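You operate a simulated robot arm through the tools that you are given. There is no shell and no other tool. Be economical: measure what you need, move in short steps, check, and stop when the job is done.

You are at the controls of a simulated robot arm. One attempt, no reset.

Task
Let the grey bath water out, then run 10 cm of cold for soaking.
Fine: all the grey water goes; shut the drain again, spray lever back to tap; level within 1.5 cm, none down the overflow; cold lever ends off.

Only the result counts: the job must be done as asked and must still hold three seconds after the hand-in. Knocking over, shifting, dropping, spilling or breaking anything else fails it.

Robot
A 7-joint arm with a two-finger parallel gripper, fixed in place. Base frame: the origin is at the foot of the arm, x ahead of it, y to its left, z up. Readings come in cm, degrees, newtons and seconds.
With the tool pointing down near the work surface it reaches from about 32 to 74 cm from the base axis. Its first joint turns from -115.0 to 115.0 degrees. Payload 3.91 kg.
The TCP is the grasp point between the finger pads, 3 cm short of the fingertips. In the tool frame z runs along the fingers and y along their closing line. The gripper opens to 11 cm. The fingers are 2 cm wide and 1 cm thick; the gripper's body (4.8 by 11.2 cm) begins 5.5 cm behind the TCP.
Orientation is that of the tool frame in the base frame, as a unit quaternion [x, y, z, w]. With the fingers straight down and closing along the base's y, the tool's x points along the base's -x, its y along +y and its z along -z.

Tools
- The arm moves only by the tool jog_arm. Its argument "targets" is a list of rows, each a list of 7 numbers: the shift along the base's x, y, z in units of 200 mm (1.0 is 200 mm), then the turn, a rotation vector about the base's x, y, z in units of 45 degrees (1.0 is 45 degrees), then the opening, from 0 (shut) to 1 (fully open). In form: [[dx, dy, dz, wx, wy, wz, grip], ...]. A call has 1 to 12 rows; each row is the pose to reach, as a shift and turn from the pose commanded when the call began. A call with a number of a shift or a turn outside -1 to 1 is refused whole. Each row takes 0.2 s and may step no farther than 5 cm and 8.6 degrees from the row before; otherwise, or with a gripper value out of range, the whole call is refused. A pose out of reach is approached as far as the arm can. The call stops where the force on the tool passes 80 N (or 10 N more than at its start, if that is more) or the arm is blocked; 0.2 s more then pass. The fingers move at their own pace (about 10.8 cm/s each) and stop on an object; they squeeze with about 36 N. The grip force told is the motor's: it shows also when the fingers shut on nothing. Time passes only in rows, and 0.2 s behind the last, so rows that repeat a pose let the fingers close. The reply holds the time, the measured pose of the TCP, the force on the tool along the base axes, the opening and the grip force, in the units named above and with some noise.
- Cameras (640 x 400 px; columns grow to the right, rows downward): "scene" is fixed at [5.48, -48.68, 114.18]; the picture's right is [0.28, -0.96, 0.00], its down [-0.71, -0.20, -0.68] and it looks along [0.65, 0.19, -0.73] (base axes); focal length 277 px, centre (320, 200). "wrist" rides on the gripper at [-3.6, 0, -5.7] in the tool frame; the picture's right is [0.00, -1.00, 0.00], its down [0.97, 0.00, -0.24] and it looks along [0.24, 0.00, 0.97] (tool axes); focal length 218 px, centre (320, 200).
- get_image(camera): a new picture of that camera. It takes no simulated time.
- raise_lower(by): slides the trunk up (or, below 0, down) by that many cm; the arm rides with it, the base frame stays. It gives what a move gives, with no picture.
- point_at(camera, pixels): there is no depth. For up to 12 entries [column, row, z] of the newest picture of that camera ("zoom" is the newest enlarged one), the place [x, y] in the base frame at which the ray of that pixel passes the height z, good to about 0.3 cm, but the place of the scene camera against the robot may be out by one fixed shift of up to 1.8 cm in any direction. It takes no simulated time.
- zoom(camera, box): a new picture of the part [left, top, right, bottom] of that camera's present view, enlarged. It takes no simulated time.
- job_done(): hands the job in; it is judged then, once.

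Keep the steps short. Do not move on a guess: measure, check each grasp and each placing, and mend mistakes. In all there are 80 turns and 38 pictures (those below and enlarged ones count). Leave the gripper open and the arm clear of the work at the hand-in unless told otherwise, and finish with a single line.

The tools are called after "Emit:" as a command line: name --pt "numbers of a row" for each row, then --argument value for the rest, lists and objects as JSON in quotes. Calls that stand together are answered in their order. jog_arm: Moves the arm, as the interface text tells. Its arguments: {"type":"object","properties":{"targets":{"type":"array"}},"required":["targets"]} The other tools are called the same way: raise_lower (by) slides the trunk up or down; get_image (camera) takes a picture; point_at (camera, pixels) gives the place at which the rays of pixels pass given heights; zoom (camera, box) takes an enlarged picture of a part of a camera's view; job_done () hands the job in.

At the start:

```text
clock: 0.0
eef_pos: [49.28, -15.64, 87.3]
ee_rot: [0.0, 1.0, 0.0, 0.0]
force: [0.4, -0.6, -0.3]
gripper_width: 10.99
gripper_force: 0.1
trunk travel left (down, up): [-55.0, 44.0]
```

scene: 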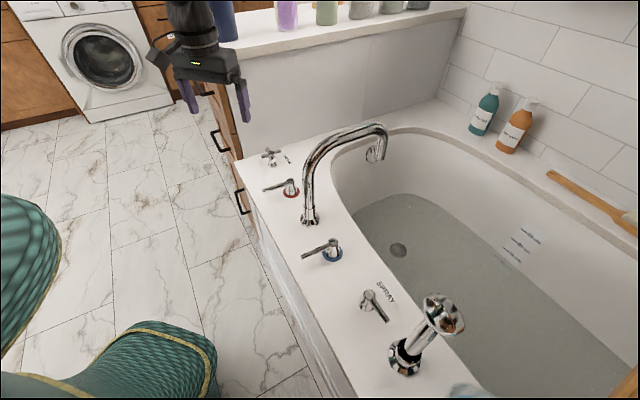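
wrist: 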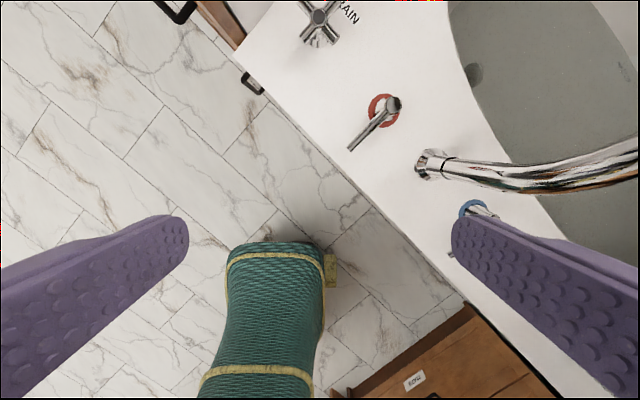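

I see a cross handle marked DRAIN, a red lever, the spout, a blue lever, a SPRAY lever and a hand shower. I'll zoom in on them for detail.

Emit:
zoom --camera "scene" --box '[230, 120, 390, 220]'

Emit:
zoom --camera "scene" --box '[280, 220, 480, 345]'

Emit:
zoom --camera "scene" --box '[440, 180, 600, 280]'

```text
4.00 times, centred on (310, 170) of scene
```

zoom: 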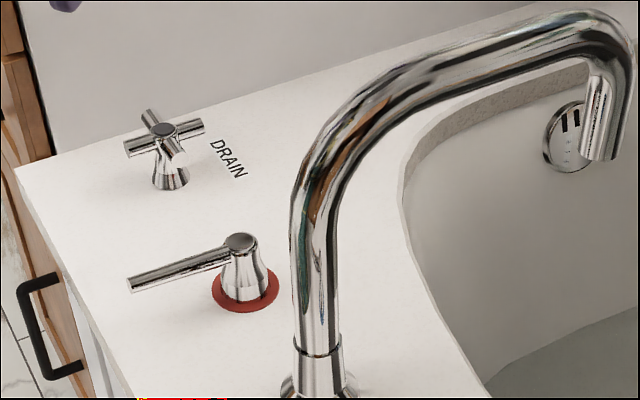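

```text
3.20 times, centred on (380, 282) of scene
```

zoom: 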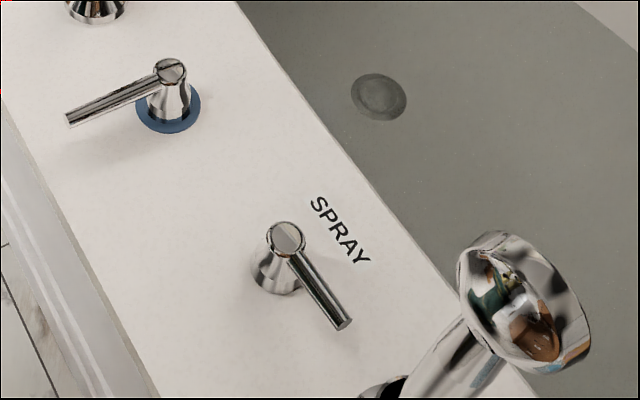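

```text
4.00 times, centred on (520, 230) of scene
```

zoom: 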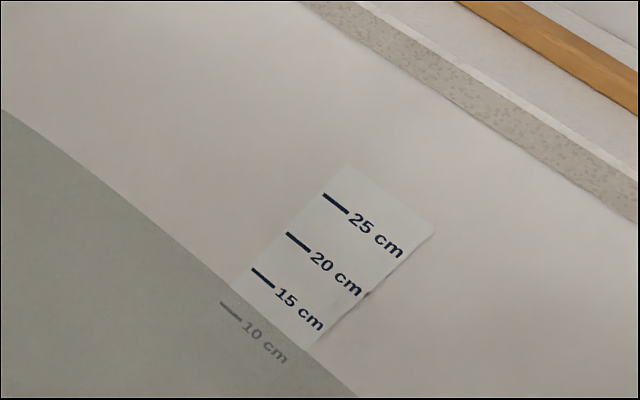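

Gauge marks are visible; the grey water stands just above 10 cm. Next I measure handle positions with both cameras, taking the rings on the deck at z=58.3.

Emit:
point_at --camera "wrist" --pixels '[[383, 111, 58.3], [393, 103, 64], [350, 150, 64], [319, 16, 64], [320, 40, 58.3], [478, 208, 58.3], [430, 165, 58.3], [238, 47, 58.3], [465, 298, 58.3]]'

Emit:
point_at --camera "scene" --pixels '[[291, 193, 58.3], [290, 181, 64], [263, 190, 64], [270, 152, 64], [272, 166, 58.3], [332, 255, 58.3], [333, 242, 64], [302, 257, 64], [366, 307, 58.3], [369, 294, 64], [387, 321, 64], [398, 250, 20]]'

```text
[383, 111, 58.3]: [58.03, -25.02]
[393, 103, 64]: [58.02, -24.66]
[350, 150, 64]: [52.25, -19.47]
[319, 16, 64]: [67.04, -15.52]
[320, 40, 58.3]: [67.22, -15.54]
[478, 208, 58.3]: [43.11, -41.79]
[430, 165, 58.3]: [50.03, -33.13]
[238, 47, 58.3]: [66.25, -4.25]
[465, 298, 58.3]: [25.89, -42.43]
```

```text
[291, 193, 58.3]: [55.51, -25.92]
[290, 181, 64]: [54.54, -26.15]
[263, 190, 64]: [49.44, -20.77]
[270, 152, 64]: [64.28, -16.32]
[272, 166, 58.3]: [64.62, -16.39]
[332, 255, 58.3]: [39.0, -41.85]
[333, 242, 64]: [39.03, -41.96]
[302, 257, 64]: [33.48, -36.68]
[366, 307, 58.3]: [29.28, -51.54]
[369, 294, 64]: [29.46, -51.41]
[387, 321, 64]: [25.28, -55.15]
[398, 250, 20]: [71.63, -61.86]
```

Drain handle at about (67.1,-15.5), red (58,-25), blue about (42,-41), spray about (32,-50.6). I'll go over the drain handle at height for a closer look.

Emit:
jog_arm --pt "0.2 0 -0.05 0 0 0 1" --pt "0.42 0 -0.12 0 0 0 1" --pt "0.64 0 -0.2 0 0 0 1" --pt "0.86 0 -0.3 0 0 0 1"

Emit:
get_image --camera "wrist"

```text
clock: 1.0
eef_pos: [66.63, -15.82, 81.02]
ee_rot: [0.0, 1.0, -0.001, -0.001]
force: [1.1, 0.0, 0.7]
gripper_width: 11.01
gripper_force: 0.1
trunk travel left (down, up): [-55.0, 44.0]
```

```text
32 pictures are left
```

wrist: 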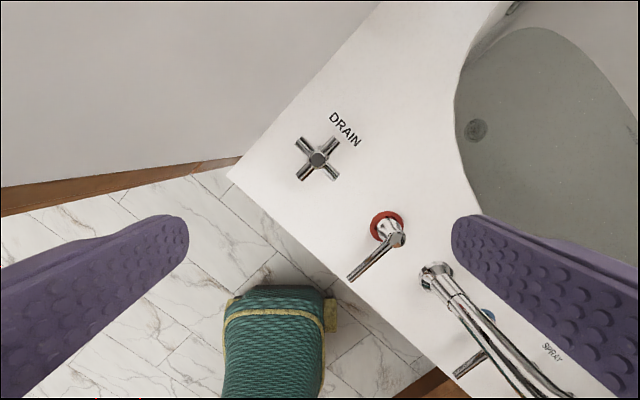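

The cross hub sits at pixel (317,159), with its arms ending near (304,143), (336,143), (301,178) and (336,176). I'll measure these.

Emit:
point_at --camera "wrist" --pixels '[[317, 159, 64], [317, 159, 63], [298, 142, 63], [335, 140, 63], [301, 179, 63], [337, 177, 63], [386, 224, 58.3], [398, 240, 64], [349, 279, 63.5], [438, 278, 58.3], [230, 178, 58.3]]'

Emit:
zoom --camera "wrist" --box '[260, 100, 420, 200]'

```text
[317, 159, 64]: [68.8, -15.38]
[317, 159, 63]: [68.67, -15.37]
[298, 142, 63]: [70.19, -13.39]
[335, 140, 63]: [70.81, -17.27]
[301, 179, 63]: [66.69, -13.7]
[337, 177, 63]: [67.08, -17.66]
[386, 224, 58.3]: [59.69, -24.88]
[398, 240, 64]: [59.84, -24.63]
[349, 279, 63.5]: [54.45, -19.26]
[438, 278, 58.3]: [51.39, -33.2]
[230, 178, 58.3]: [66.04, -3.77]
```

```text
4.00 times, centred on (340, 150) of wrist
```

zoom: 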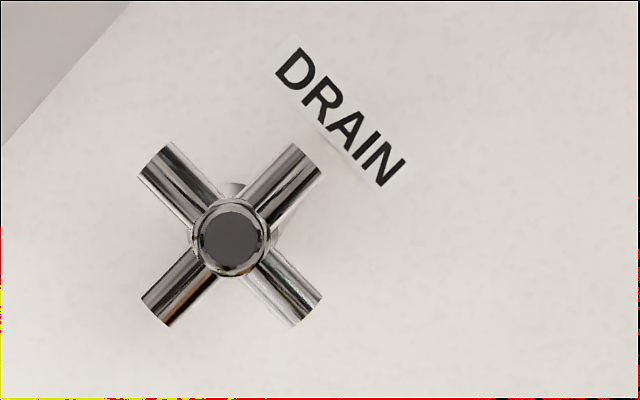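

The two wrist views disagree in x, so the height is uncertain: by parallax the handle tops come to about z 61, not 64. I'll descend to TCP z 71 over the hub, at about (68.6,-15.4), and look again.

Emit:
jog_arm --pt "0.05 0.01 -0.2 0 0 0 1" --pt "0.1 0.02 -0.4 0 0 0 0.7" --pt "0.1 0.02 -0.5 0 0 0 0.7"

Emit:
get_image --camera "wrist"

```text
clock: 1.8
eef_pos: [68.55, -15.38, 71.14]
ee_rot: [0.0, 1.0, 0.001, -0.001]
force: [-0.2, -0.2, 0.2]
gripper_width: 7.68
gripper_force: 0.1
trunk travel left (down, up): [-55.0, 44.0]
```

```text
30 pictures are left
```

wrist: 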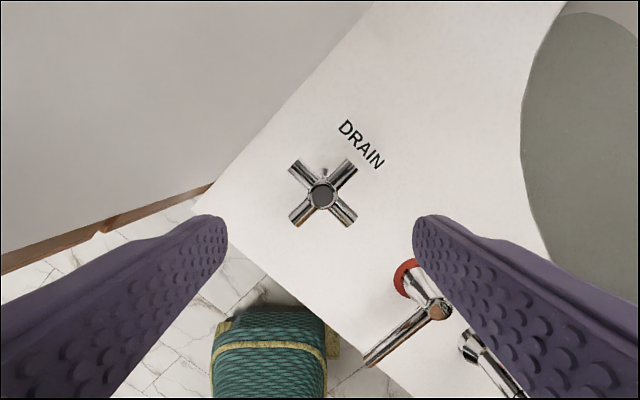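

Triangulation now gives the hub at (68.6,-15.4), top z about 61.4. The gaps in the cross lie along ±y, in line with my fingers. I'll narrow to 4.4 cm and lower so the tips sit at about z 59.3 in the gaps.

Emit:
jog_arm --pt "0.004 0 -0.1 0 0 0 0.4" --pt "0.004 0 -0.25 0 0 0 0.4" --pt "0.004 0 -0.36 0 0 0 0.4" --pt "0.004 0 -0.44 0 0 0 0.4"

Emit:
get_image --camera "wrist"

```text
clock: 2.8
eef_pos: [68.67, -15.34, 62.3]
ee_rot: [-0.001, 1.0, 0.0, 0.001]
force: [0.5, -0.3, -0.5]
gripper_width: 4.44
gripper_force: 0.4
trunk travel left (down, up): [-55.0, 44.0]
```

```text
29 pictures are left
```

wrist: 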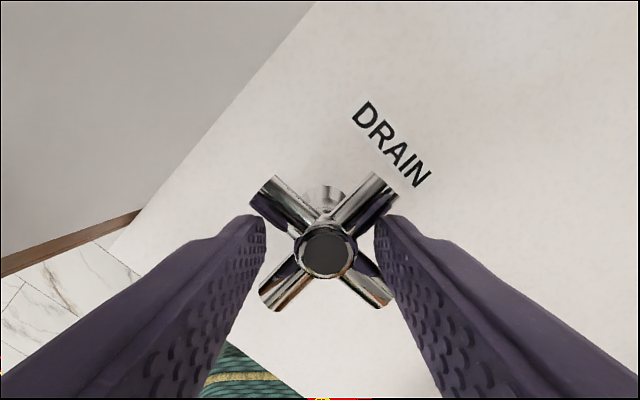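

The fingers straddle the hub in the gaps without force. I'll centre by a hair (hub about 0.2 cm to -y), go 0.5 deeper and turn counter-clockwise.

Emit:
jog_arm --pt "0.005 -0.01 -0.03 0 0 0 0.4" --pt "0.005 -0.01 -0.03 0 0 0.18 0.4" --pt "0.005 -0.01 -0.03 0 0 0.36 0.4" --pt "0.005 -0.01 -0.03 0 0 0.54 0.4" --pt "0.005 -0.01 -0.03 0 0 0.72 0.4" --pt "0.005 -0.01 -0.03 0 0 0.9 0.4"

Emit:
get_image --camera "wrist"

```text
clock: 4.2
eef_pos: [68.76, -15.51, 61.8]
ee_rot: [-0.348, 0.938, 0.0, 0.001]
force: [-0.3, -2.1, -0.3]
gripper_width: 4.52
gripper_force: 0.8
trunk travel left (down, up): [-55.0, 44.0]
```

```text
28 pictures are left
```

wrist: 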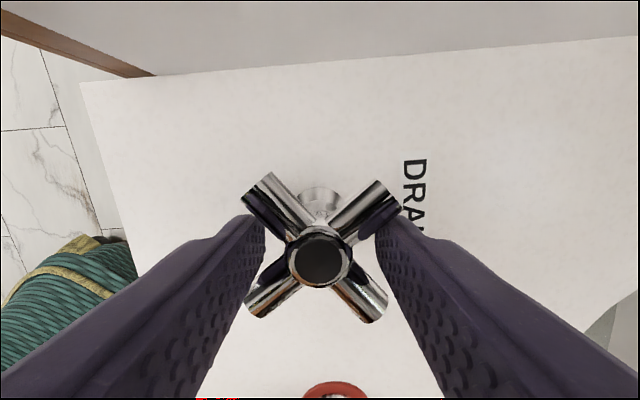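

The cross turned about 40° with the fingers (same X in the rotated view) with hardly any force. I continue another 49° counter-clockwise.

Emit:
jog_arm --pt "0 0 0 0 0 0.18 0.4" --pt "0 0 0 0 0 0.36 0.4" --pt "0 0 0 0 0 0.54 0.4" --pt "0 0 0 0 0 0.72 0.4" --pt "0 0 0 0 0 0.9 0.4" --pt "0 0 0 0 0 1.0 0.4" --pt "0 0 0 0 0 1.0 0.4"

Emit:
get_image --camera "scene"

```text
clock: 5.8
eef_pos: [68.68, -15.46, 61.99]
ee_rot: [-0.679, 0.734, 0.0, 0.0]
force: [-0.1, 0.3, 0.7]
gripper_width: 4.45
gripper_force: 0.8
trunk travel left (down, up): [-55.0, 44.0]
```

```text
27 pictures are left
```

scene: 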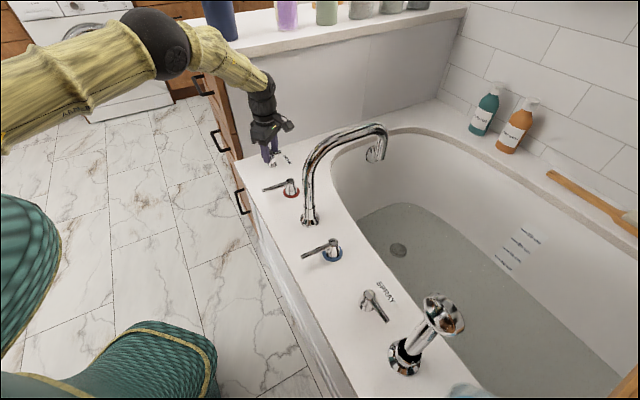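

The water edge looks slightly lower and the gauge shows more. I'll wait two seconds in place and zoom in on the gauge.

Emit:
jog_arm --pt "0 0 0 0 0 0 0.4" --pt "0 0 0 0 0 0 0.4" --pt "0 0 0 0 0 0 0.4" --pt "0 0 0 0 0 0 0.4" --pt "0 0 0 0 0 0 0.4" --pt "0 0 0 0 0 0 0.4" --pt "0 0 0 0 0 0 0.4" --pt "0 0 0 0 0 0 0.4" --pt "0 0 0 0 0 0 0.4" --pt "0 0 0 0 0 0 0.4"

Emit:
zoom --camera "scene" --box '[360, 160, 600, 310]'

```text
clock: 8.0
eef_pos: [68.68, -15.65, 61.73]
ee_rot: [-0.679, 0.734, 0.0, 0.001]
force: [0.5, -0.3, 0.2]
gripper_width: 4.39
gripper_force: 0.1
trunk travel left (down, up): [-55.0, 44.0]
```

```text
2.67 times, centred on (480, 235) of scene
```

zoom: 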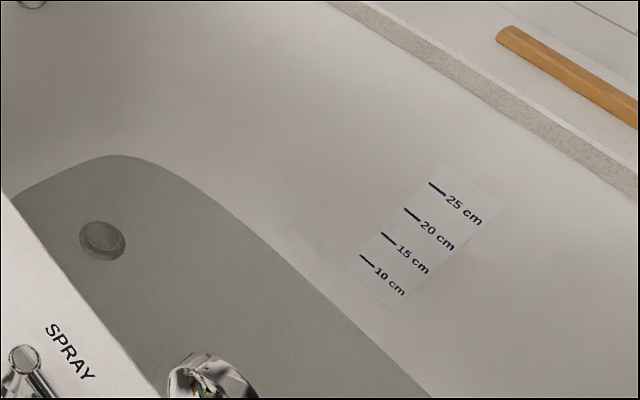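

It is draining fast; the water is already under the 10 cm mark. I'll wait longer.

Emit:
jog_arm --pt "0 0 0 0 0 0 0.4" --pt "0 0 0 0 0 0 0.4" --pt "0 0 0 0 0 0 0.4" --pt "0 0 0 0 0 0 0.4" --pt "0 0 0 0 0 0 0.4" --pt "0 0 0 0 0 0 0.4" --pt "0 0 0 0 0 0 0.4" --pt "0 0 0 0 0 0 0.4" --pt "0 0 0 0 0 0 0.4" --pt "0 0 0 0 0 0 0.4" --pt "0 0 0 0 0 0 0.4" --pt "0 0 0 0 0 0 0.4"

Emit:
jog_arm --pt "0 0 0 0 0 0 0.4" --pt "0 0 0 0 0 0 0.4" --pt "0 0 0 0 0 0 0.4" --pt "0 0 0 0 0 0 0.4" --pt "0 0 0 0 0 0 0.4" --pt "0 0 0 0 0 0 0.4" --pt "0 0 0 0 0 0 0.4" --pt "0 0 0 0 0 0 0.4" --pt "0 0 0 0 0 0 0.4" --pt "0 0 0 0 0 0 0.4" --pt "0 0 0 0 0 0 0.4" --pt "0 0 0 0 0 0 0.4"

Emit:
jog_arm --pt "0 0 0 0 0 0 0.4" --pt "0 0 0 0 0 0 0.4" --pt "0 0 0 0 0 0 0.4" --pt "0 0 0 0 0 0 0.4" --pt "0 0 0 0 0 0 0.4" --pt "0 0 0 0 0 0 0.4" --pt "0 0 0 0 0 0 0.4" --pt "0 0 0 0 0 0 0.4" --pt "0 0 0 0 0 0 0.4" --pt "0 0 0 0 0 0 0.4" --pt "0 0 0 0 0 0 0.4" --pt "0 0 0 0 0 0 0.4"

Emit:
get_image --camera "scene"

```text
clock: 10.6
eef_pos: [68.63, -15.39, 61.82]
ee_rot: [-0.678, 0.735, -0.001, 0.0]
force: [-0.7, 0.1, 0.5]
gripper_width: 4.38
gripper_force: 0.0
trunk travel left (down, up): [-55.0, 44.0]
```

```text
clock: 13.2
eef_pos: [68.64, -15.59, 61.83]
ee_rot: [-0.678, 0.735, 0.0, -0.001]
force: [0.7, 0.5, -0.3]
gripper_width: 4.4
gripper_force: 0.1
trunk travel left (down, up): [-55.0, 44.0]
```

```text
clock: 15.8
eef_pos: [68.77, -15.54, 61.74]
ee_rot: [-0.679, 0.734, 0.0, 0.0]
force: [-0.4, 0.2, -0.3]
gripper_width: 4.45
gripper_force: 0.1
trunk travel left (down, up): [-55.0, 44.0]
```

```text
25 pictures are left
```

scene: 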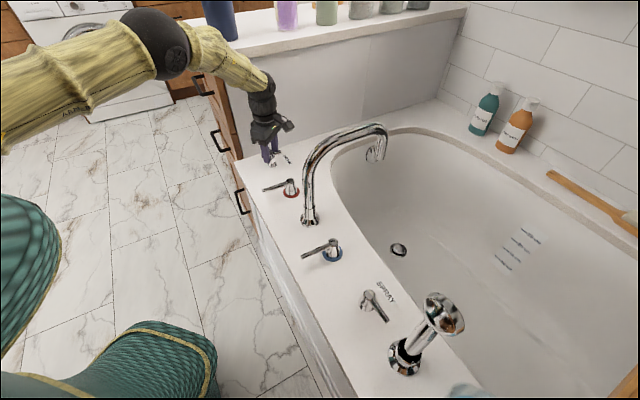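

The tub looks empty. I'll wait another 2.4 s for the last of it, then turn back clockwise.

Emit:
jog_arm --pt "0 0 0 0 0 0 0.4" --pt "0 0 0 0 0 0 0.4" --pt "0 0 0 0 0 0 0.4" --pt "0 0 0 0 0 0 0.4" --pt "0 0 0 0 0 0 0.4" --pt "0 0 0 0 0 0 0.4" --pt "0 0 0 0 0 0 0.4" --pt "0 0 0 0 0 0 0.4" --pt "0 0 0 0 0 0 0.4" --pt "0 0 0 0 0 0 0.4" --pt "0 0 0 0 0 0 0.4" --pt "0 0 0 0 0 0 0.4"

Emit:
zoom --camera "scene" --box '[340, 170, 580, 320]'

Emit:
jog_arm --pt "0 0 0 0 0 -0.18 0.4" --pt "0 0 0 0 0 -0.36 0.4" --pt "0 0 0 0 0 -0.54 0.4" --pt "0 0 0 0 0 -0.72 0.4" --pt "0 0 0 0 0 -0.9 0.4" --pt "0 0 0 0 0 -1.0 0.4"

Emit:
jog_arm --pt "0 0 0 0 0 -0.18 0.4" --pt "0 0 0 0 0 -0.36 0.4" --pt "0 0 0 0 0 -0.54 0.4" --pt "0 0 0 0 0 -0.72 0.4" --pt "0 0 0 0 0 -0.9 0.4"

Emit:
get_image --camera "wrist"

```text
clock: 18.4
eef_pos: [68.64, -15.52, 61.79]
ee_rot: [-0.679, 0.734, 0.0, 0.001]
force: [-0.7, -0.6, 0.0]
gripper_width: 4.42
gripper_force: 0.1
trunk travel left (down, up): [-55.0, 44.0]
```

```text
2.67 times, centred on (460, 245) of scene
```

zoom: 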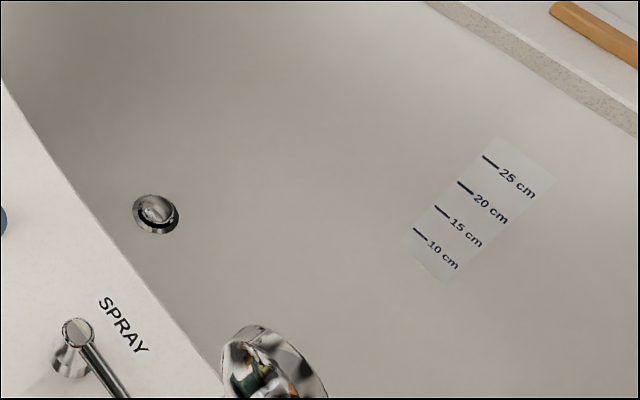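

```text
clock: 19.8
eef_pos: [68.77, -15.6, 61.9]
ee_rot: [-0.346, 0.938, 0.0, 0.001]
force: [-1.1, -0.1, -0.1]
gripper_width: 4.43
gripper_force: 0.6
trunk travel left (down, up): [-55.0, 44.0]
```

```text
clock: 21.0
eef_pos: [68.6, -15.39, 61.85]
ee_rot: [0.003, 1.0, 0.0, 0.0]
force: [-1.5, 0.9, 0.5]
gripper_width: 4.42
gripper_force: 0.1
trunk travel left (down, up): [-55.0, 44.0]
```

```text
23 pictures are left
```

wrist: 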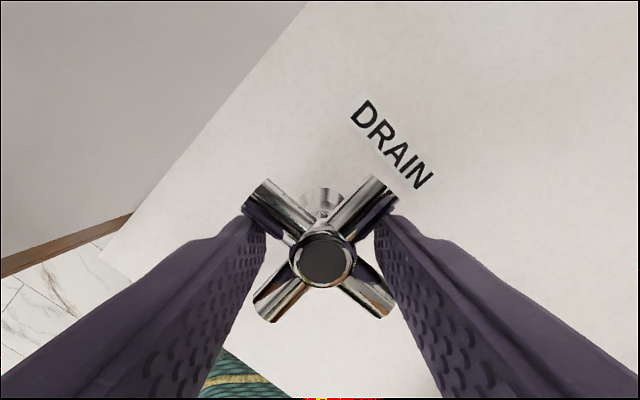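

The handle is nearly back but lags by the play. I'll turn a bit further clockwise, towards its stop.

Emit:
jog_arm --pt "0 0 0 0 0 -0.1 0.4" --pt "0 0 0 0 0 -0.2 0.4" --pt "0 0 0 0 0 -0.3 0.4" --pt "0 0 0 0 0 -0.4 0.4" --pt "0 0 0 0 0 -0.4 0.4"

Emit:
get_image --camera "wrist"

Emit:
zoom --camera "scene" --box '[360, 225, 440, 275]'

```text
clock: 22.2
eef_pos: [68.39, -15.61, 61.8]
ee_rot: [0.161, 0.987, 0.001, -0.001]
force: [-13.9, 2.2, 2.9]
gripper_width: 6.04
gripper_force: 45.0
trunk travel left (down, up): [-55.0, 44.0]
```

```text
22 pictures are left
```

wrist: 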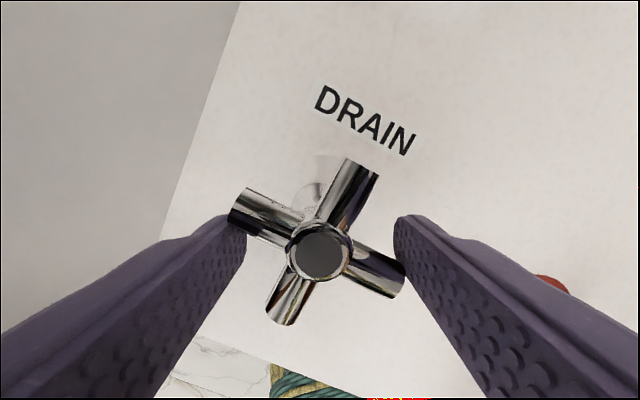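

```text
8.00 times, centred on (400, 250) of scene
```

zoom: 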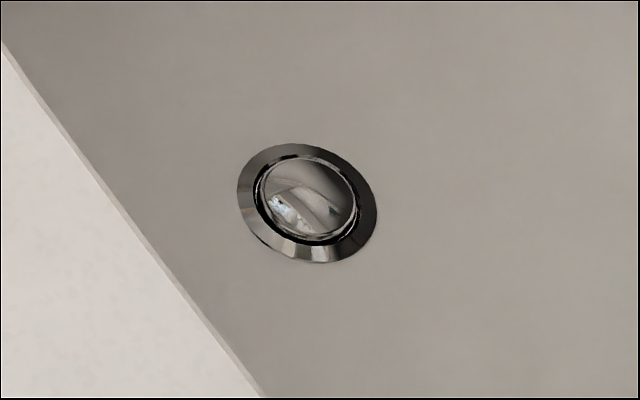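

The handle hit its stop (45 N on the fingers, the cross back at its first angle) and the plug is seated. I'll turn back, open slightly and lift.

Emit:
jog_arm --pt "0 0 0 0 0 0.18 0.45" --pt "0 0 0 0 0 0.36 0.45" --pt "0 0 0 0 0 0.42 0.45" --pt "0 0 0.1 0 0 0.42 0.45" --pt "0 0 0.3 0 0 0.42 0.45" --pt "0 0 0.5 0 0 0.42 0.4" --pt "0 0 0.7 0 0 0.42 0.3"

```text
clock: 23.8
eef_pos: [68.63, -15.47, 75.84]
ee_rot: [-0.008, 1.0, 0.0, 0.0]
force: [-0.6, -0.1, -0.3]
gripper_width: 3.33
gripper_force: 0.0
trunk travel left (down, up): [-55.0, 44.0]
```

I'm clear of the drain. I'll travel on the outer side of the deck, away from the spout, towards the spray lever.

Emit:
jog_arm --pt "-0.2 0 0.1 0 0 0 0.3" --pt "-0.4 0 0.2 0 0 0 0.3" --pt "-0.6 0 0.3 0 0 0 0.3" --pt "-0.8 -0.03 0.4 0 0 0 0.3" --pt "-1.0 -0.1 0.45 0 0 0 0.3"

Emit:
jog_arm --pt "-0.2 -0.1 0 0 0 0 0.3" --pt "-0.35 -0.28 0 0 0 0 0.3" --pt "-0.5 -0.46 0 0 0 0 0.3" --pt "-0.65 -0.64 0 0 0 0 0.3" --pt "-0.75 -0.85 0 0 0 0 0.3" --pt "-0.8 -1.0 0 0 0 0 0.3"

Emit:
jog_arm --pt "0 -0.2 -0.1 0 0 0 0.3" --pt "0 -0.4 -0.2 0 0 0 0.3"

Emit:
get_image --camera "wrist"

```text
clock: 25.0
eef_pos: [48.69, -17.18, 84.99]
ee_rot: [-0.008, 1.0, 0.0, 0.0]
force: [-0.2, -0.3, -0.1]
gripper_width: 3.3
gripper_force: 0.1
trunk travel left (down, up): [-55.0, 44.0]
```

```text
clock: 26.4
eef_pos: [32.77, -37.55, 84.96]
ee_rot: [-0.008, 1.0, 0.0, 0.0]
force: [-0.4, 0.2, 0.3]
gripper_width: 3.29
gripper_force: 0.0
trunk travel left (down, up): [-55.0, 44.0]
```

```text
clock: 27.0
eef_pos: [32.89, -45.38, 80.92]
ee_rot: [-0.007, 1.0, 0.0, 0.0]
force: [0.1, -0.3, 0.1]
gripper_width: 3.31
gripper_force: 0.0
trunk travel left (down, up): [-55.0, 44.0]
```

```text
20 pictures are left
```

wrist: 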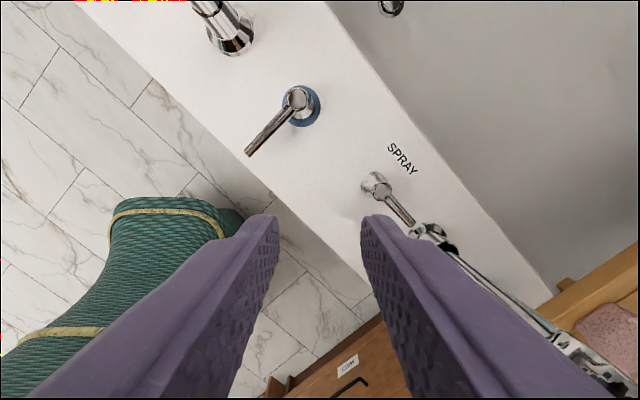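

I can now see the blue lever (hub 298,97; tip 249,153), the spray lever (hub 373,181; tip 410,222) and the shower base (432,236). I'll measure these at the corrected heights.

Emit:
point_at --camera "wrist" --pixels '[[298, 97, 61.3], [303, 107, 56], [249, 153, 61], [373, 181, 61.3], [380, 188, 56], [410, 222, 61], [432, 236, 58], [228, 42, 56], [363, 281, 56], [590, 370, 75]]'

Emit:
zoom --camera "wrist" --box '[220, 60, 476, 260]'

Emit:
point_at --camera "scene" --pixels '[[270, 152, 61.4], [333, 242, 61.3], [302, 257, 61], [369, 294, 61.3], [387, 321, 61], [440, 312, 75]]'

```text
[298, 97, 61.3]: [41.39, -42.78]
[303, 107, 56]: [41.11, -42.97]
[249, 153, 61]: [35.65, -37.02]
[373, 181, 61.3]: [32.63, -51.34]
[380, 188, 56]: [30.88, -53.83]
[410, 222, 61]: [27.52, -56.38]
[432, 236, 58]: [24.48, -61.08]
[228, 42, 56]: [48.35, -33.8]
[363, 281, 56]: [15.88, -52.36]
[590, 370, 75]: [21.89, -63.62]
```

```text
2.00 times, centred on (348, 160) of wrist
```

zoom: 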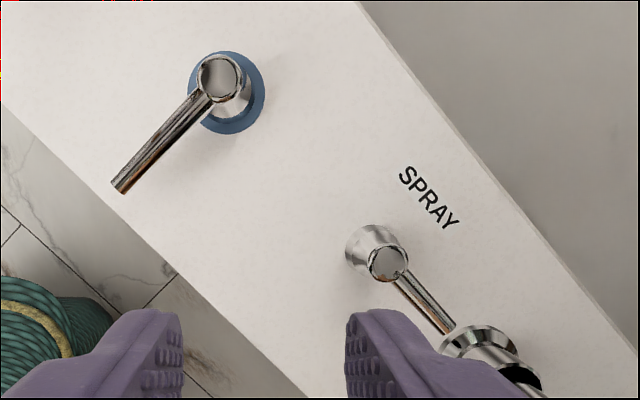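

```text
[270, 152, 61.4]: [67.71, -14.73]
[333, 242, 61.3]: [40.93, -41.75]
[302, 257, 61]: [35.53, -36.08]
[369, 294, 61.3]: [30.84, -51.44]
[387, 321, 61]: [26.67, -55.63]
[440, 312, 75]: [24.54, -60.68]
```

By both cameras the spray hub is at about (31.7,-52.2), its lever tip at about (27.5,-56.4), and the shower head stands close by at about (24.5,-60.7, up to z 79). I'll straddle the lever near the hub, with the closing line across the lever and the tool tilted away from the head. First the yaw of +44°, staying high.

Emit:
jog_arm --pt "0 -0.05 0 0 0 0.16 0.3" --pt "0 -0.1 0 0 0 0.33 0.3" --pt "0 -0.15 0 0 0 0.49 0.3" --pt "0 -0.2 0 0 0 0.65 0.3" --pt "0 -0.25 0 0 0 0.82 0.3" --pt "0 -0.28 0 0 0 0.98 0.3"

Emit:
jog_arm --pt "0 -0.02 0 -0.11 0.11 0 0.3" --pt "0 -0.04 0 -0.22 0.22 0 0.3" --pt "0 -0.06 0 -0.314 0.314 0 0.3" --pt "-0.03 -0.08 -0.2 -0.314 0.314 0 0.3" --pt "-0.06 -0.1 -0.4 -0.314 0.314 0 0.3"

Emit:
get_image --camera "wrist"

Emit:
get_image --camera "scene"

```text
clock: 28.4
eef_pos: [32.65, -51.15, 80.92]
ee_rot: [-0.383, 0.924, 0.0, 0.0]
force: [0.2, 0.2, -0.3]
gripper_width: 3.29
gripper_force: 0.1
trunk travel left (down, up): [-55.0, 44.0]
```

```text
clock: 29.6
eef_pos: [31.56, -52.95, 73.0]
ee_rot: [-0.377, 0.91, -0.067, -0.16]
force: [-0.3, 0.1, -0.3]
gripper_width: 3.3
gripper_force: 0.0
trunk travel left (down, up): [-55.0, 44.0]
```

```text
18 pictures are left
```

wrist: 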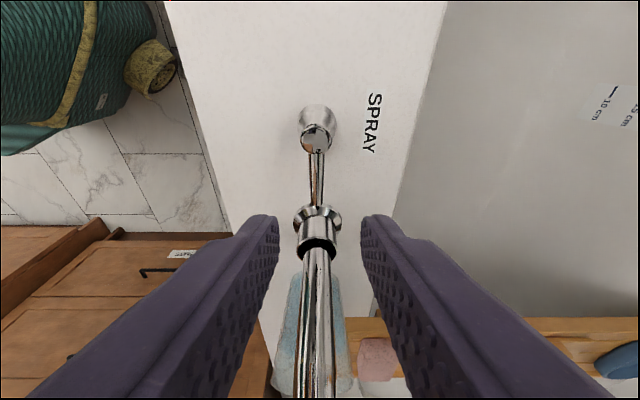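

```text
17 pictures are left
```

scene: 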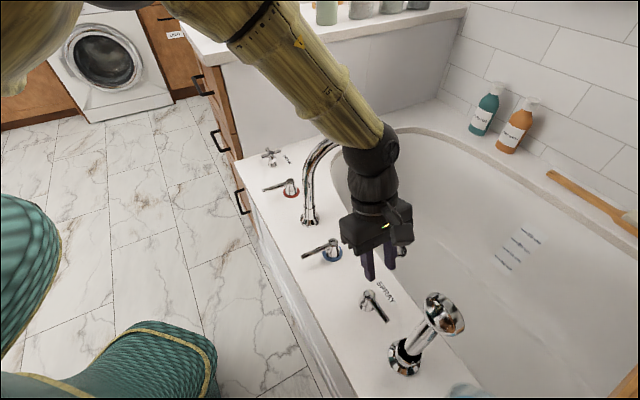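

The lever lies in column ~317, between the fingers. I'll measure it from this pose.

Emit:
point_at --camera "wrist" --pixels '[[316, 141, 61.3], [317, 122, 57], [318, 170, 61], [316, 205, 61], [318, 245, 60], [318, 240, 63]]'

```text
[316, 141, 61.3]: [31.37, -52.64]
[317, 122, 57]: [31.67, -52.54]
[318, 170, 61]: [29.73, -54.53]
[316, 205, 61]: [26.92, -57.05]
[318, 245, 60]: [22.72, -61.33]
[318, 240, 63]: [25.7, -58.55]
```

Hub (31.4,-52.6); the lever passes (29.7,-54.5) at z about 61. I'll lower to TCP (29.6,-54.4,62) so the fingers straddle the lever about 3 cm from the hub.

Emit:
jog_arm --pt "-0.04 -0.03 -0.2 0 0 0 0.3" --pt "-0.098 -0.073 -0.4 0 0 0 0.3" --pt "-0.098 -0.073 -0.48 0 0 0 0.3" --pt "-0.098 -0.073 -0.55 0 0 0 0.3"

Emit:
get_image --camera "wrist"

```text
clock: 30.6
eef_pos: [29.67, -54.68, 61.93]
ee_rot: [-0.377, 0.91, -0.066, -0.16]
force: [0.6, -0.2, -0.2]
gripper_width: 3.31
gripper_force: 0.1
trunk travel left (down, up): [-55.0, 44.0]
```

```text
16 pictures are left
```

wrist: 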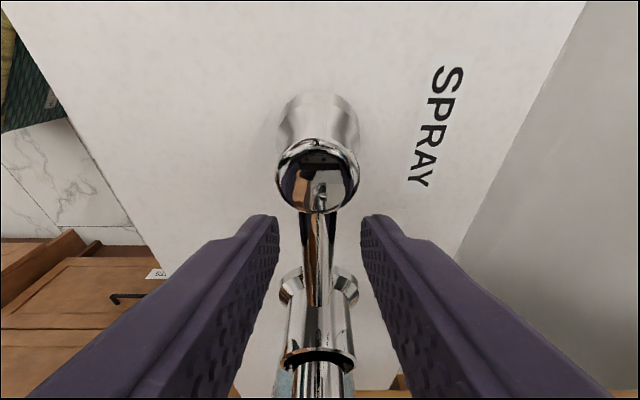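

The lever is cleanly straddled. I'll narrow to 1.65 cm and try about 24° clockwise (towards the outer edge, as the other levers point) on an arc about the hub.

Emit:
jog_arm --pt "0 0 0 0 0 0 0.15" --pt "-0.0135 0.0135 0 0 0 -0.18 0.15" --pt "-0.0245 0.0285 0 0 0 -0.36 0.15" --pt "-0.0335 0.045 0 0 0 -0.54 0.15"

```text
clock: 31.6
eef_pos: [28.92, -53.59, 61.93]
ee_rot: [-0.175, 0.969, -0.031, -0.171]
force: [0.6, -1.6, -1.1]
gripper_width: 1.74
gripper_force: 1.0
trunk travel left (down, up): [-55.0, 44.0]
```

It moves freely (about 1.6 N). I continue the arc another 40°.

Emit:
jog_arm --pt "-0.0065 0.0175 0 0 0 -0.18 0.15" --pt "-0.0105 0.036 0 0 0 -0.36 0.15" --pt "-0.012 0.0545 0 0 0 -0.54 0.15" --pt "-0.011 0.0735 0 0 0 -0.72 0.15" --pt "-0.007 0.0915 0 0 0 -0.9 0.15"

Emit:
get_image --camera "wrist"

```text
clock: 32.8
eef_pos: [28.77, -51.83, 61.94]
ee_rot: [0.17, 0.97, 0.03, -0.171]
force: [-0.5, -2.1, -1.0]
gripper_width: 1.73
gripper_force: 1.2
trunk travel left (down, up): [-55.0, 44.0]
```

```text
15 pictures are left
```

wrist: 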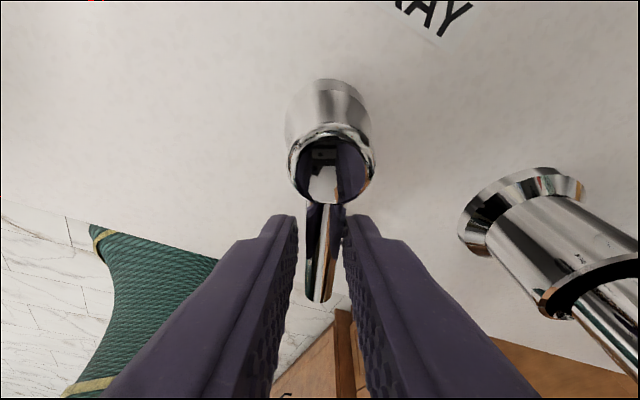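

The lever follows (it sits between the fingers, hub at 325,165). I continue up to 32° more, looking for a stop near the outward position.

Emit:
jog_arm --pt "0.0065 0.0177 0 0 0 -0.18 0.15" --pt "0.0154 0.034 0 0 0 -0.36 0.15" --pt "0.0264 0.0494 0 0 0 -0.54 0.15" --pt "0.0395 0.063 0 0 0 -0.72 0.15" --pt "0.0395 0.063 0 0 0 -0.72 0.15"

Emit:
get_image --camera "wrist"

```text
clock: 34.0
eef_pos: [29.42, -50.79, 62.03]
ee_rot: [0.434, 0.884, 0.075, -0.155]
force: [-9.0, -16.1, -3.0]
gripper_width: 2.46
gripper_force: 8.4
trunk travel left (down, up): [-55.0, 44.0]
```

```text
14 pictures are left
```

wrist: 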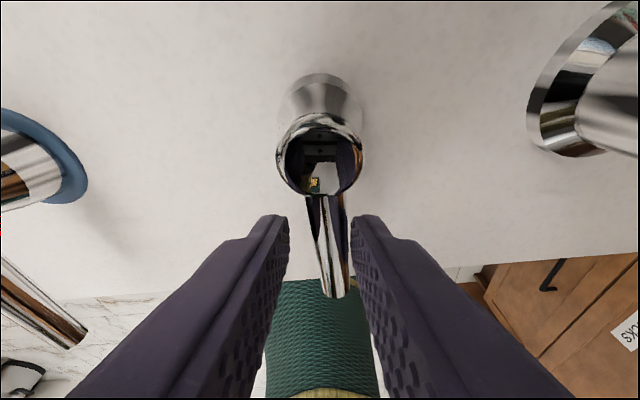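

The stop is reached: about 18 N, with the lever square to the deck's outer edge. The spray lever is over at its other end, presumably tap. I'll back off, open, lift and hover near the cold lever.

Emit:
jog_arm --pt "-0.013 -0.013 0 0 0 0.16 0.3" --pt "-0.013 -0.013 0.1 0 0 0.16 0.3" --pt "-0.013 -0.013 0.3 0 0 0.16 0.3" --pt "0.02 0.02 0.5 0 0 0.16 0.3" --pt "0.17 0.18 0.55 0 0 0.16 0.3" --pt "0.32 0.35 0.55 0 0 0.16 0.3" --pt "0.48 0.52 0.55 0 0 0.16 0.3"

Emit:
get_image --camera "wrist"

```text
clock: 35.6
eef_pos: [39.05, -40.25, 72.91]
ee_rot: [0.377, 0.91, 0.066, -0.16]
force: [-0.5, 0.1, 1.1]
gripper_width: 3.32
gripper_force: 0.0
trunk travel left (down, up): [-55.0, 44.0]
```

```text
13 pictures are left
```

wrist: 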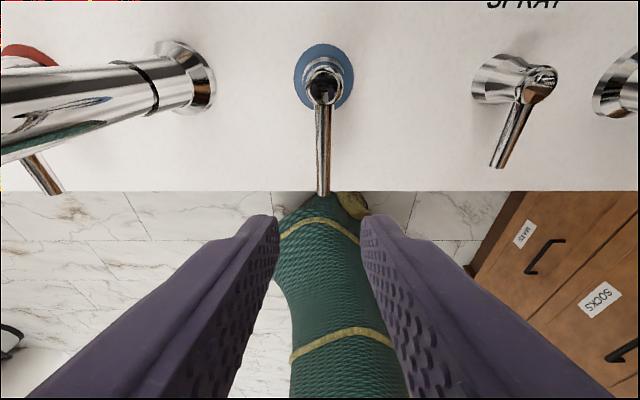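

The spray lever is now square to the deck (its slant matches the vanishing point). The cold lever lies in column 322. I'll measure it.

Emit:
point_at --camera "wrist" --pixels '[[323, 88, 61.3], [323, 77, 56], [323, 140, 61], [323, 193, 61]]'

```text
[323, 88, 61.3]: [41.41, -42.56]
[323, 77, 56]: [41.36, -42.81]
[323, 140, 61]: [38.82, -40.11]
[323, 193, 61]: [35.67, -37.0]
```

Hub (41.4,-42.6), lever outward at 135°. I lower to straddle it, TCP (38.9,-40.1,62), and narrow the fingers.

Emit:
jog_arm --pt "-0.0075 0.0075 -0.2 0 0 0 0.3" --pt "-0.0075 0.0075 -0.4 0 0 0 0.3" --pt "-0.0075 0.0075 -0.48 0 0 0 0.3" --pt "-0.0075 0.0075 -0.545 0 0 0 0.3" --pt "-0.0075 0.0075 -0.545 0 0 0 0.13" --pt "-0.0075 0.0075 -0.545 0 0 0 0.13"

Emit:
get_image --camera "wrist"

```text
clock: 37.0
eef_pos: [39.08, -40.17, 61.82]
ee_rot: [0.377, 0.91, 0.066, -0.16]
force: [-4.0, -2.7, -1.2]
gripper_width: 1.64
gripper_force: 1.9
trunk travel left (down, up): [-55.0, 44.0]
```

```text
12 pictures are left
```

wrist: 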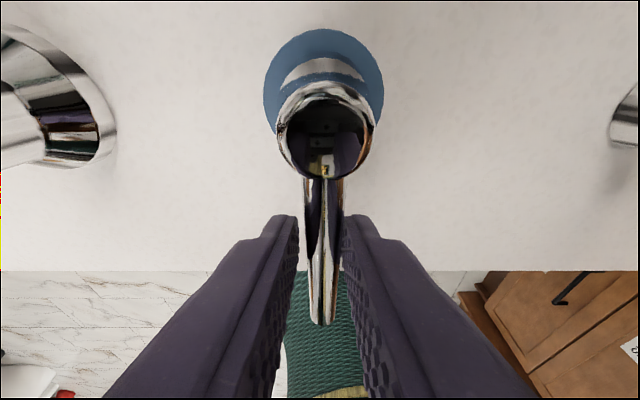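

Straddled. The light 4.8 N suggests a stop on the clockwise side. I'll try counter-clockwise by about 24° and look for water.

Emit:
jog_arm --pt "-0.016 -0.018 0 0 0 0.18 0.13" --pt "-0.0295 -0.0385 0 0 0 0.36 0.13" --pt "-0.04 -0.06 0 0 0 0.54 0.13"

Emit:
get_image --camera "scene"

```text
clock: 37.8
eef_pos: [38.19, -41.25, 62.03]
ee_rot: [0.175, 0.969, 0.03, -0.17]
force: [-0.4, -6.5, -2.4]
gripper_width: 1.5
gripper_force: 20.3
trunk travel left (down, up): [-55.0, 44.0]
```

```text
11 pictures are left
```

scene: 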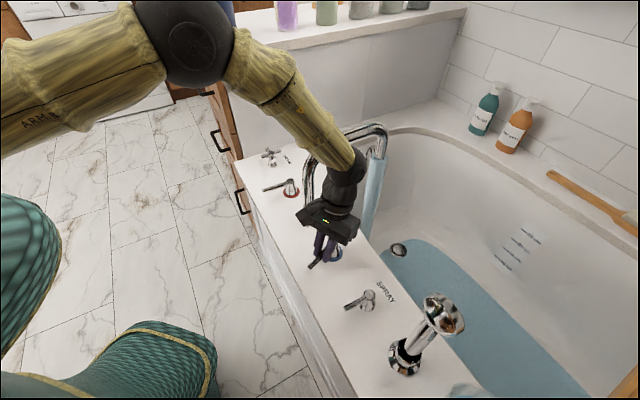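

Cold water runs from the spout, so "tap" is right. The bottom is covered. I'll hold about 1.2 s and read the gauge.

Emit:
jog_arm --pt "0 0 0 0 0 0 0.13" --pt "0 0 0 0 0 0 0.13" --pt "0 0 0 0 0 0 0.13" --pt "0 0 0 0 0 0 0.13" --pt "0 0 0 0 0 0 0.13"

Emit:
zoom --camera "scene" --box '[340, 180, 580, 330]'

```text
clock: 39.0
eef_pos: [38.04, -41.33, 62.02]
ee_rot: [0.177, 0.969, 0.032, -0.171]
force: [-0.8, -1.1, 0.2]
gripper_width: 1.5
gripper_force: 1.1
trunk travel left (down, up): [-55.0, 44.0]
```

```text
2.67 times, centred on (460, 255) of scene
```

zoom: 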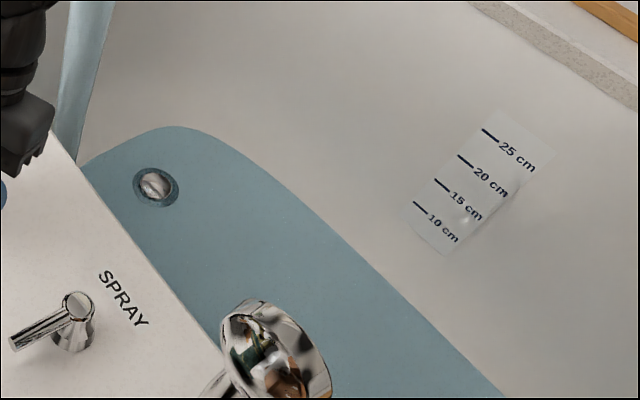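

It's filling steadily, with the edge still well below the 10 cm mark. I'll hold 1.6 s and read again.

Emit:
jog_arm --pt "0 0 0 0 0 0 0.13" --pt "0 0 0 0 0 0 0.13" --pt "0 0 0 0 0 0 0.13" --pt "0 0 0 0 0 0 0.13" --pt "0 0 0 0 0 0 0.13" --pt "0 0 0 0 0 0 0.13" --pt "0 0 0 0 0 0 0.13"

Emit:
zoom --camera "scene" --box '[340, 180, 580, 330]'

```text
clock: 40.6
eef_pos: [38.2, -41.27, 61.96]
ee_rot: [0.177, 0.969, 0.031, -0.171]
force: [-2.0, -0.7, 0.3]
gripper_width: 1.51
gripper_force: 0.6
trunk travel left (down, up): [-55.0, 44.0]
```

```text
2.67 times, centred on (460, 255) of scene
```

zoom: 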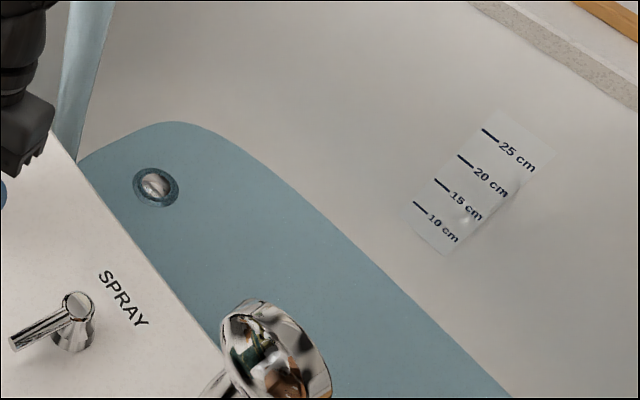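

The edge creeps up by roughly 0.5 cm/s and remains far below 10 cm. I'll wait about 5 s and read again.

Emit:
jog_arm --pt "0 0 0 0 0 0 0.13" --pt "0 0 0 0 0 0 0.13" --pt "0 0 0 0 0 0 0.13" --pt "0 0 0 0 0 0 0.13" --pt "0 0 0 0 0 0 0.13" --pt "0 0 0 0 0 0 0.13" --pt "0 0 0 0 0 0 0.13" --pt "0 0 0 0 0 0 0.13" --pt "0 0 0 0 0 0 0.13" --pt "0 0 0 0 0 0 0.13" --pt "0 0 0 0 0 0 0.13" --pt "0 0 0 0 0 0 0.13"

Emit:
jog_arm --pt "0 0 0 0 0 0 0.13" --pt "0 0 0 0 0 0 0.13" --pt "0 0 0 0 0 0 0.13" --pt "0 0 0 0 0 0 0.13" --pt "0 0 0 0 0 0 0.13" --pt "0 0 0 0 0 0 0.13" --pt "0 0 0 0 0 0 0.13" --pt "0 0 0 0 0 0 0.13" --pt "0 0 0 0 0 0 0.13" --pt "0 0 0 0 0 0 0.13" --pt "0 0 0 0 0 0 0.13" --pt "0 0 0 0 0 0 0.13"

Emit:
zoom --camera "scene" --box '[340, 180, 580, 330]'

```text
clock: 43.2
eef_pos: [38.1, -41.39, 61.96]
ee_rot: [0.177, 0.969, 0.031, -0.17]
force: [-0.1, -0.8, 0.3]
gripper_width: 1.52
gripper_force: 1.2
trunk travel left (down, up): [-55.0, 44.0]
```

```text
clock: 45.8
eef_pos: [38.26, -41.34, 62.0]
ee_rot: [0.177, 0.969, 0.032, -0.171]
force: [-1.7, -0.4, 0.3]
gripper_width: 1.53
gripper_force: 1.2
trunk travel left (down, up): [-55.0, 44.0]
```

```text
2.67 times, centred on (460, 255) of scene
```

zoom: 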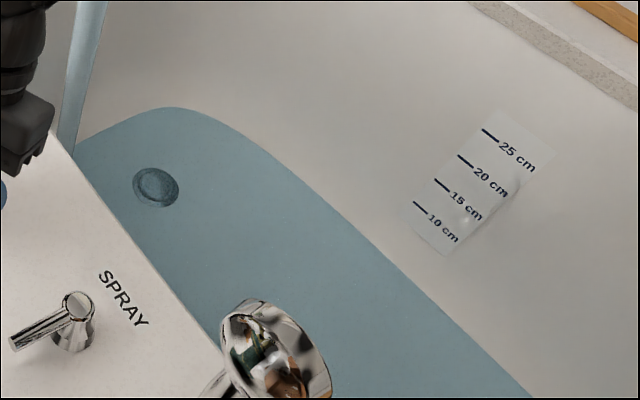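

The edge has about 24 s to go to the 10 cm mark at this flow. I'll hold 10 s more and read again.

Emit:
jog_arm --pt "0 0 0 0 0 0 0.13" --pt "0 0 0 0 0 0 0.13" --pt "0 0 0 0 0 0 0.13" --pt "0 0 0 0 0 0 0.13" --pt "0 0 0 0 0 0 0.13" --pt "0 0 0 0 0 0 0.13" --pt "0 0 0 0 0 0 0.13" --pt "0 0 0 0 0 0 0.13" --pt "0 0 0 0 0 0 0.13" --pt "0 0 0 0 0 0 0.13" --pt "0 0 0 0 0 0 0.13" --pt "0 0 0 0 0 0 0.13"

Emit:
jog_arm --pt "0 0 0 0 0 0 0.13" --pt "0 0 0 0 0 0 0.13" --pt "0 0 0 0 0 0 0.13" --pt "0 0 0 0 0 0 0.13" --pt "0 0 0 0 0 0 0.13" --pt "0 0 0 0 0 0 0.13" --pt "0 0 0 0 0 0 0.13" --pt "0 0 0 0 0 0 0.13" --pt "0 0 0 0 0 0 0.13" --pt "0 0 0 0 0 0 0.13" --pt "0 0 0 0 0 0 0.13" --pt "0 0 0 0 0 0 0.13"

Emit:
jog_arm --pt "0 0 0 0 0 0 0.13" --pt "0 0 0 0 0 0 0.13" --pt "0 0 0 0 0 0 0.13" --pt "0 0 0 0 0 0 0.13" --pt "0 0 0 0 0 0 0.13" --pt "0 0 0 0 0 0 0.13" --pt "0 0 0 0 0 0 0.13" --pt "0 0 0 0 0 0 0.13" --pt "0 0 0 0 0 0 0.13" --pt "0 0 0 0 0 0 0.13" --pt "0 0 0 0 0 0 0.13" --pt "0 0 0 0 0 0 0.13"

Emit:
jog_arm --pt "0 0 0 0 0 0 0.13" --pt "0 0 0 0 0 0 0.13" --pt "0 0 0 0 0 0 0.13" --pt "0 0 0 0 0 0 0.13" --pt "0 0 0 0 0 0 0.13" --pt "0 0 0 0 0 0 0.13" --pt "0 0 0 0 0 0 0.13" --pt "0 0 0 0 0 0 0.13" --pt "0 0 0 0 0 0 0.13" --pt "0 0 0 0 0 0 0.13" --pt "0 0 0 0 0 0 0.13" --pt "0 0 0 0 0 0 0.13"

Emit:
zoom --camera "scene" --box '[340, 180, 580, 330]'

```text
clock: 48.4
eef_pos: [38.11, -41.34, 62.07]
ee_rot: [0.177, 0.969, 0.031, -0.171]
force: [-1.4, -6.9, -2.0]
gripper_width: 1.5
gripper_force: 20.2
trunk travel left (down, up): [-55.0, 44.0]
```

```text
clock: 51.0
eef_pos: [38.06, -41.38, 62.03]
ee_rot: [0.177, 0.969, 0.031, -0.171]
force: [-1.1, -5.6, -1.4]
gripper_width: 1.46
gripper_force: 18.9
trunk travel left (down, up): [-55.0, 44.0]
```

```text
clock: 53.6
eef_pos: [38.16, -41.27, 62.02]
ee_rot: [0.176, 0.969, 0.031, -0.171]
force: [-0.6, -6.3, -2.3]
gripper_width: 1.48
gripper_force: 20.2
trunk travel left (down, up): [-55.0, 44.0]
```

```text
clock: 56.2
eef_pos: [38.27, -41.21, 61.96]
ee_rot: [0.177, 0.969, 0.031, -0.171]
force: [-0.7, -2.5, 0.2]
gripper_width: 1.54
gripper_force: 9.2
trunk travel left (down, up): [-55.0, 44.0]
```

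```text
2.67 times, centred on (460, 255) of scene
```

zoom: 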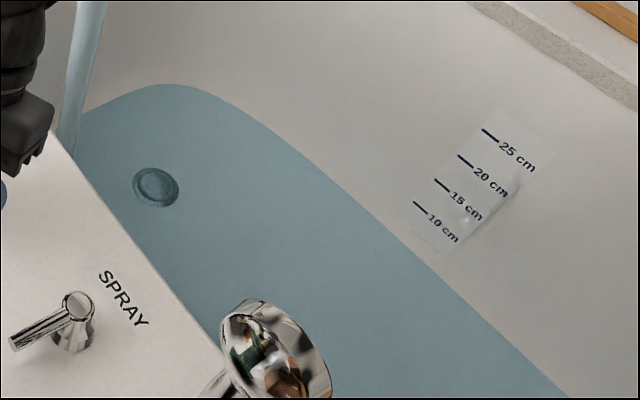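

The level is about 5 cm and rising by about 0.42 cm/s. I'll hold 7.8 s and read again.

Emit:
jog_arm --pt "0 0 0 0 0 0 0.13" --pt "0 0 0 0 0 0 0.13" --pt "0 0 0 0 0 0 0.13" --pt "0 0 0 0 0 0 0.13" --pt "0 0 0 0 0 0 0.13" --pt "0 0 0 0 0 0 0.13" --pt "0 0 0 0 0 0 0.13" --pt "0 0 0 0 0 0 0.13" --pt "0 0 0 0 0 0 0.13" --pt "0 0 0 0 0 0 0.13" --pt "0 0 0 0 0 0 0.13" --pt "0 0 0 0 0 0 0.13"

Emit:
jog_arm --pt "0 0 0 0 0 0 0.13" --pt "0 0 0 0 0 0 0.13" --pt "0 0 0 0 0 0 0.13" --pt "0 0 0 0 0 0 0.13" --pt "0 0 0 0 0 0 0.13" --pt "0 0 0 0 0 0 0.13" --pt "0 0 0 0 0 0 0.13" --pt "0 0 0 0 0 0 0.13" --pt "0 0 0 0 0 0 0.13" --pt "0 0 0 0 0 0 0.13" --pt "0 0 0 0 0 0 0.13" --pt "0 0 0 0 0 0 0.13"

Emit:
jog_arm --pt "0 0 0 0 0 0 0.13" --pt "0 0 0 0 0 0 0.13" --pt "0 0 0 0 0 0 0.13" --pt "0 0 0 0 0 0 0.13" --pt "0 0 0 0 0 0 0.13" --pt "0 0 0 0 0 0 0.13" --pt "0 0 0 0 0 0 0.13" --pt "0 0 0 0 0 0 0.13" --pt "0 0 0 0 0 0 0.13" --pt "0 0 0 0 0 0 0.13" --pt "0 0 0 0 0 0 0.13" --pt "0 0 0 0 0 0 0.13"

Emit:
zoom --camera "scene" --box '[440, 200, 568, 280]'

```text
clock: 58.8
eef_pos: [38.12, -41.29, 61.95]
ee_rot: [0.177, 0.969, 0.032, -0.17]
force: [-1.6, -1.7, 0.7]
gripper_width: 1.48
gripper_force: 1.0
trunk travel left (down, up): [-55.0, 44.0]
```

```text
clock: 61.4
eef_pos: [38.13, -41.34, 61.99]
ee_rot: [0.177, 0.969, 0.031, -0.171]
force: [0.1, -2.2, -0.8]
gripper_width: 1.54
gripper_force: 9.8
trunk travel left (down, up): [-55.0, 44.0]
```

```text
clock: 64.0
eef_pos: [38.08, -41.37, 61.89]
ee_rot: [0.177, 0.969, 0.031, -0.171]
force: [0.1, -1.3, -0.5]
gripper_width: 1.52
gripper_force: 1.0
trunk travel left (down, up): [-55.0, 44.0]
```

```text
5.00 times, centred on (504, 240) of scene
```

zoom: 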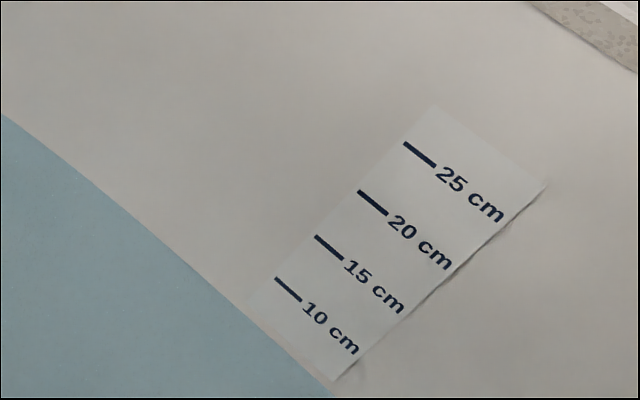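

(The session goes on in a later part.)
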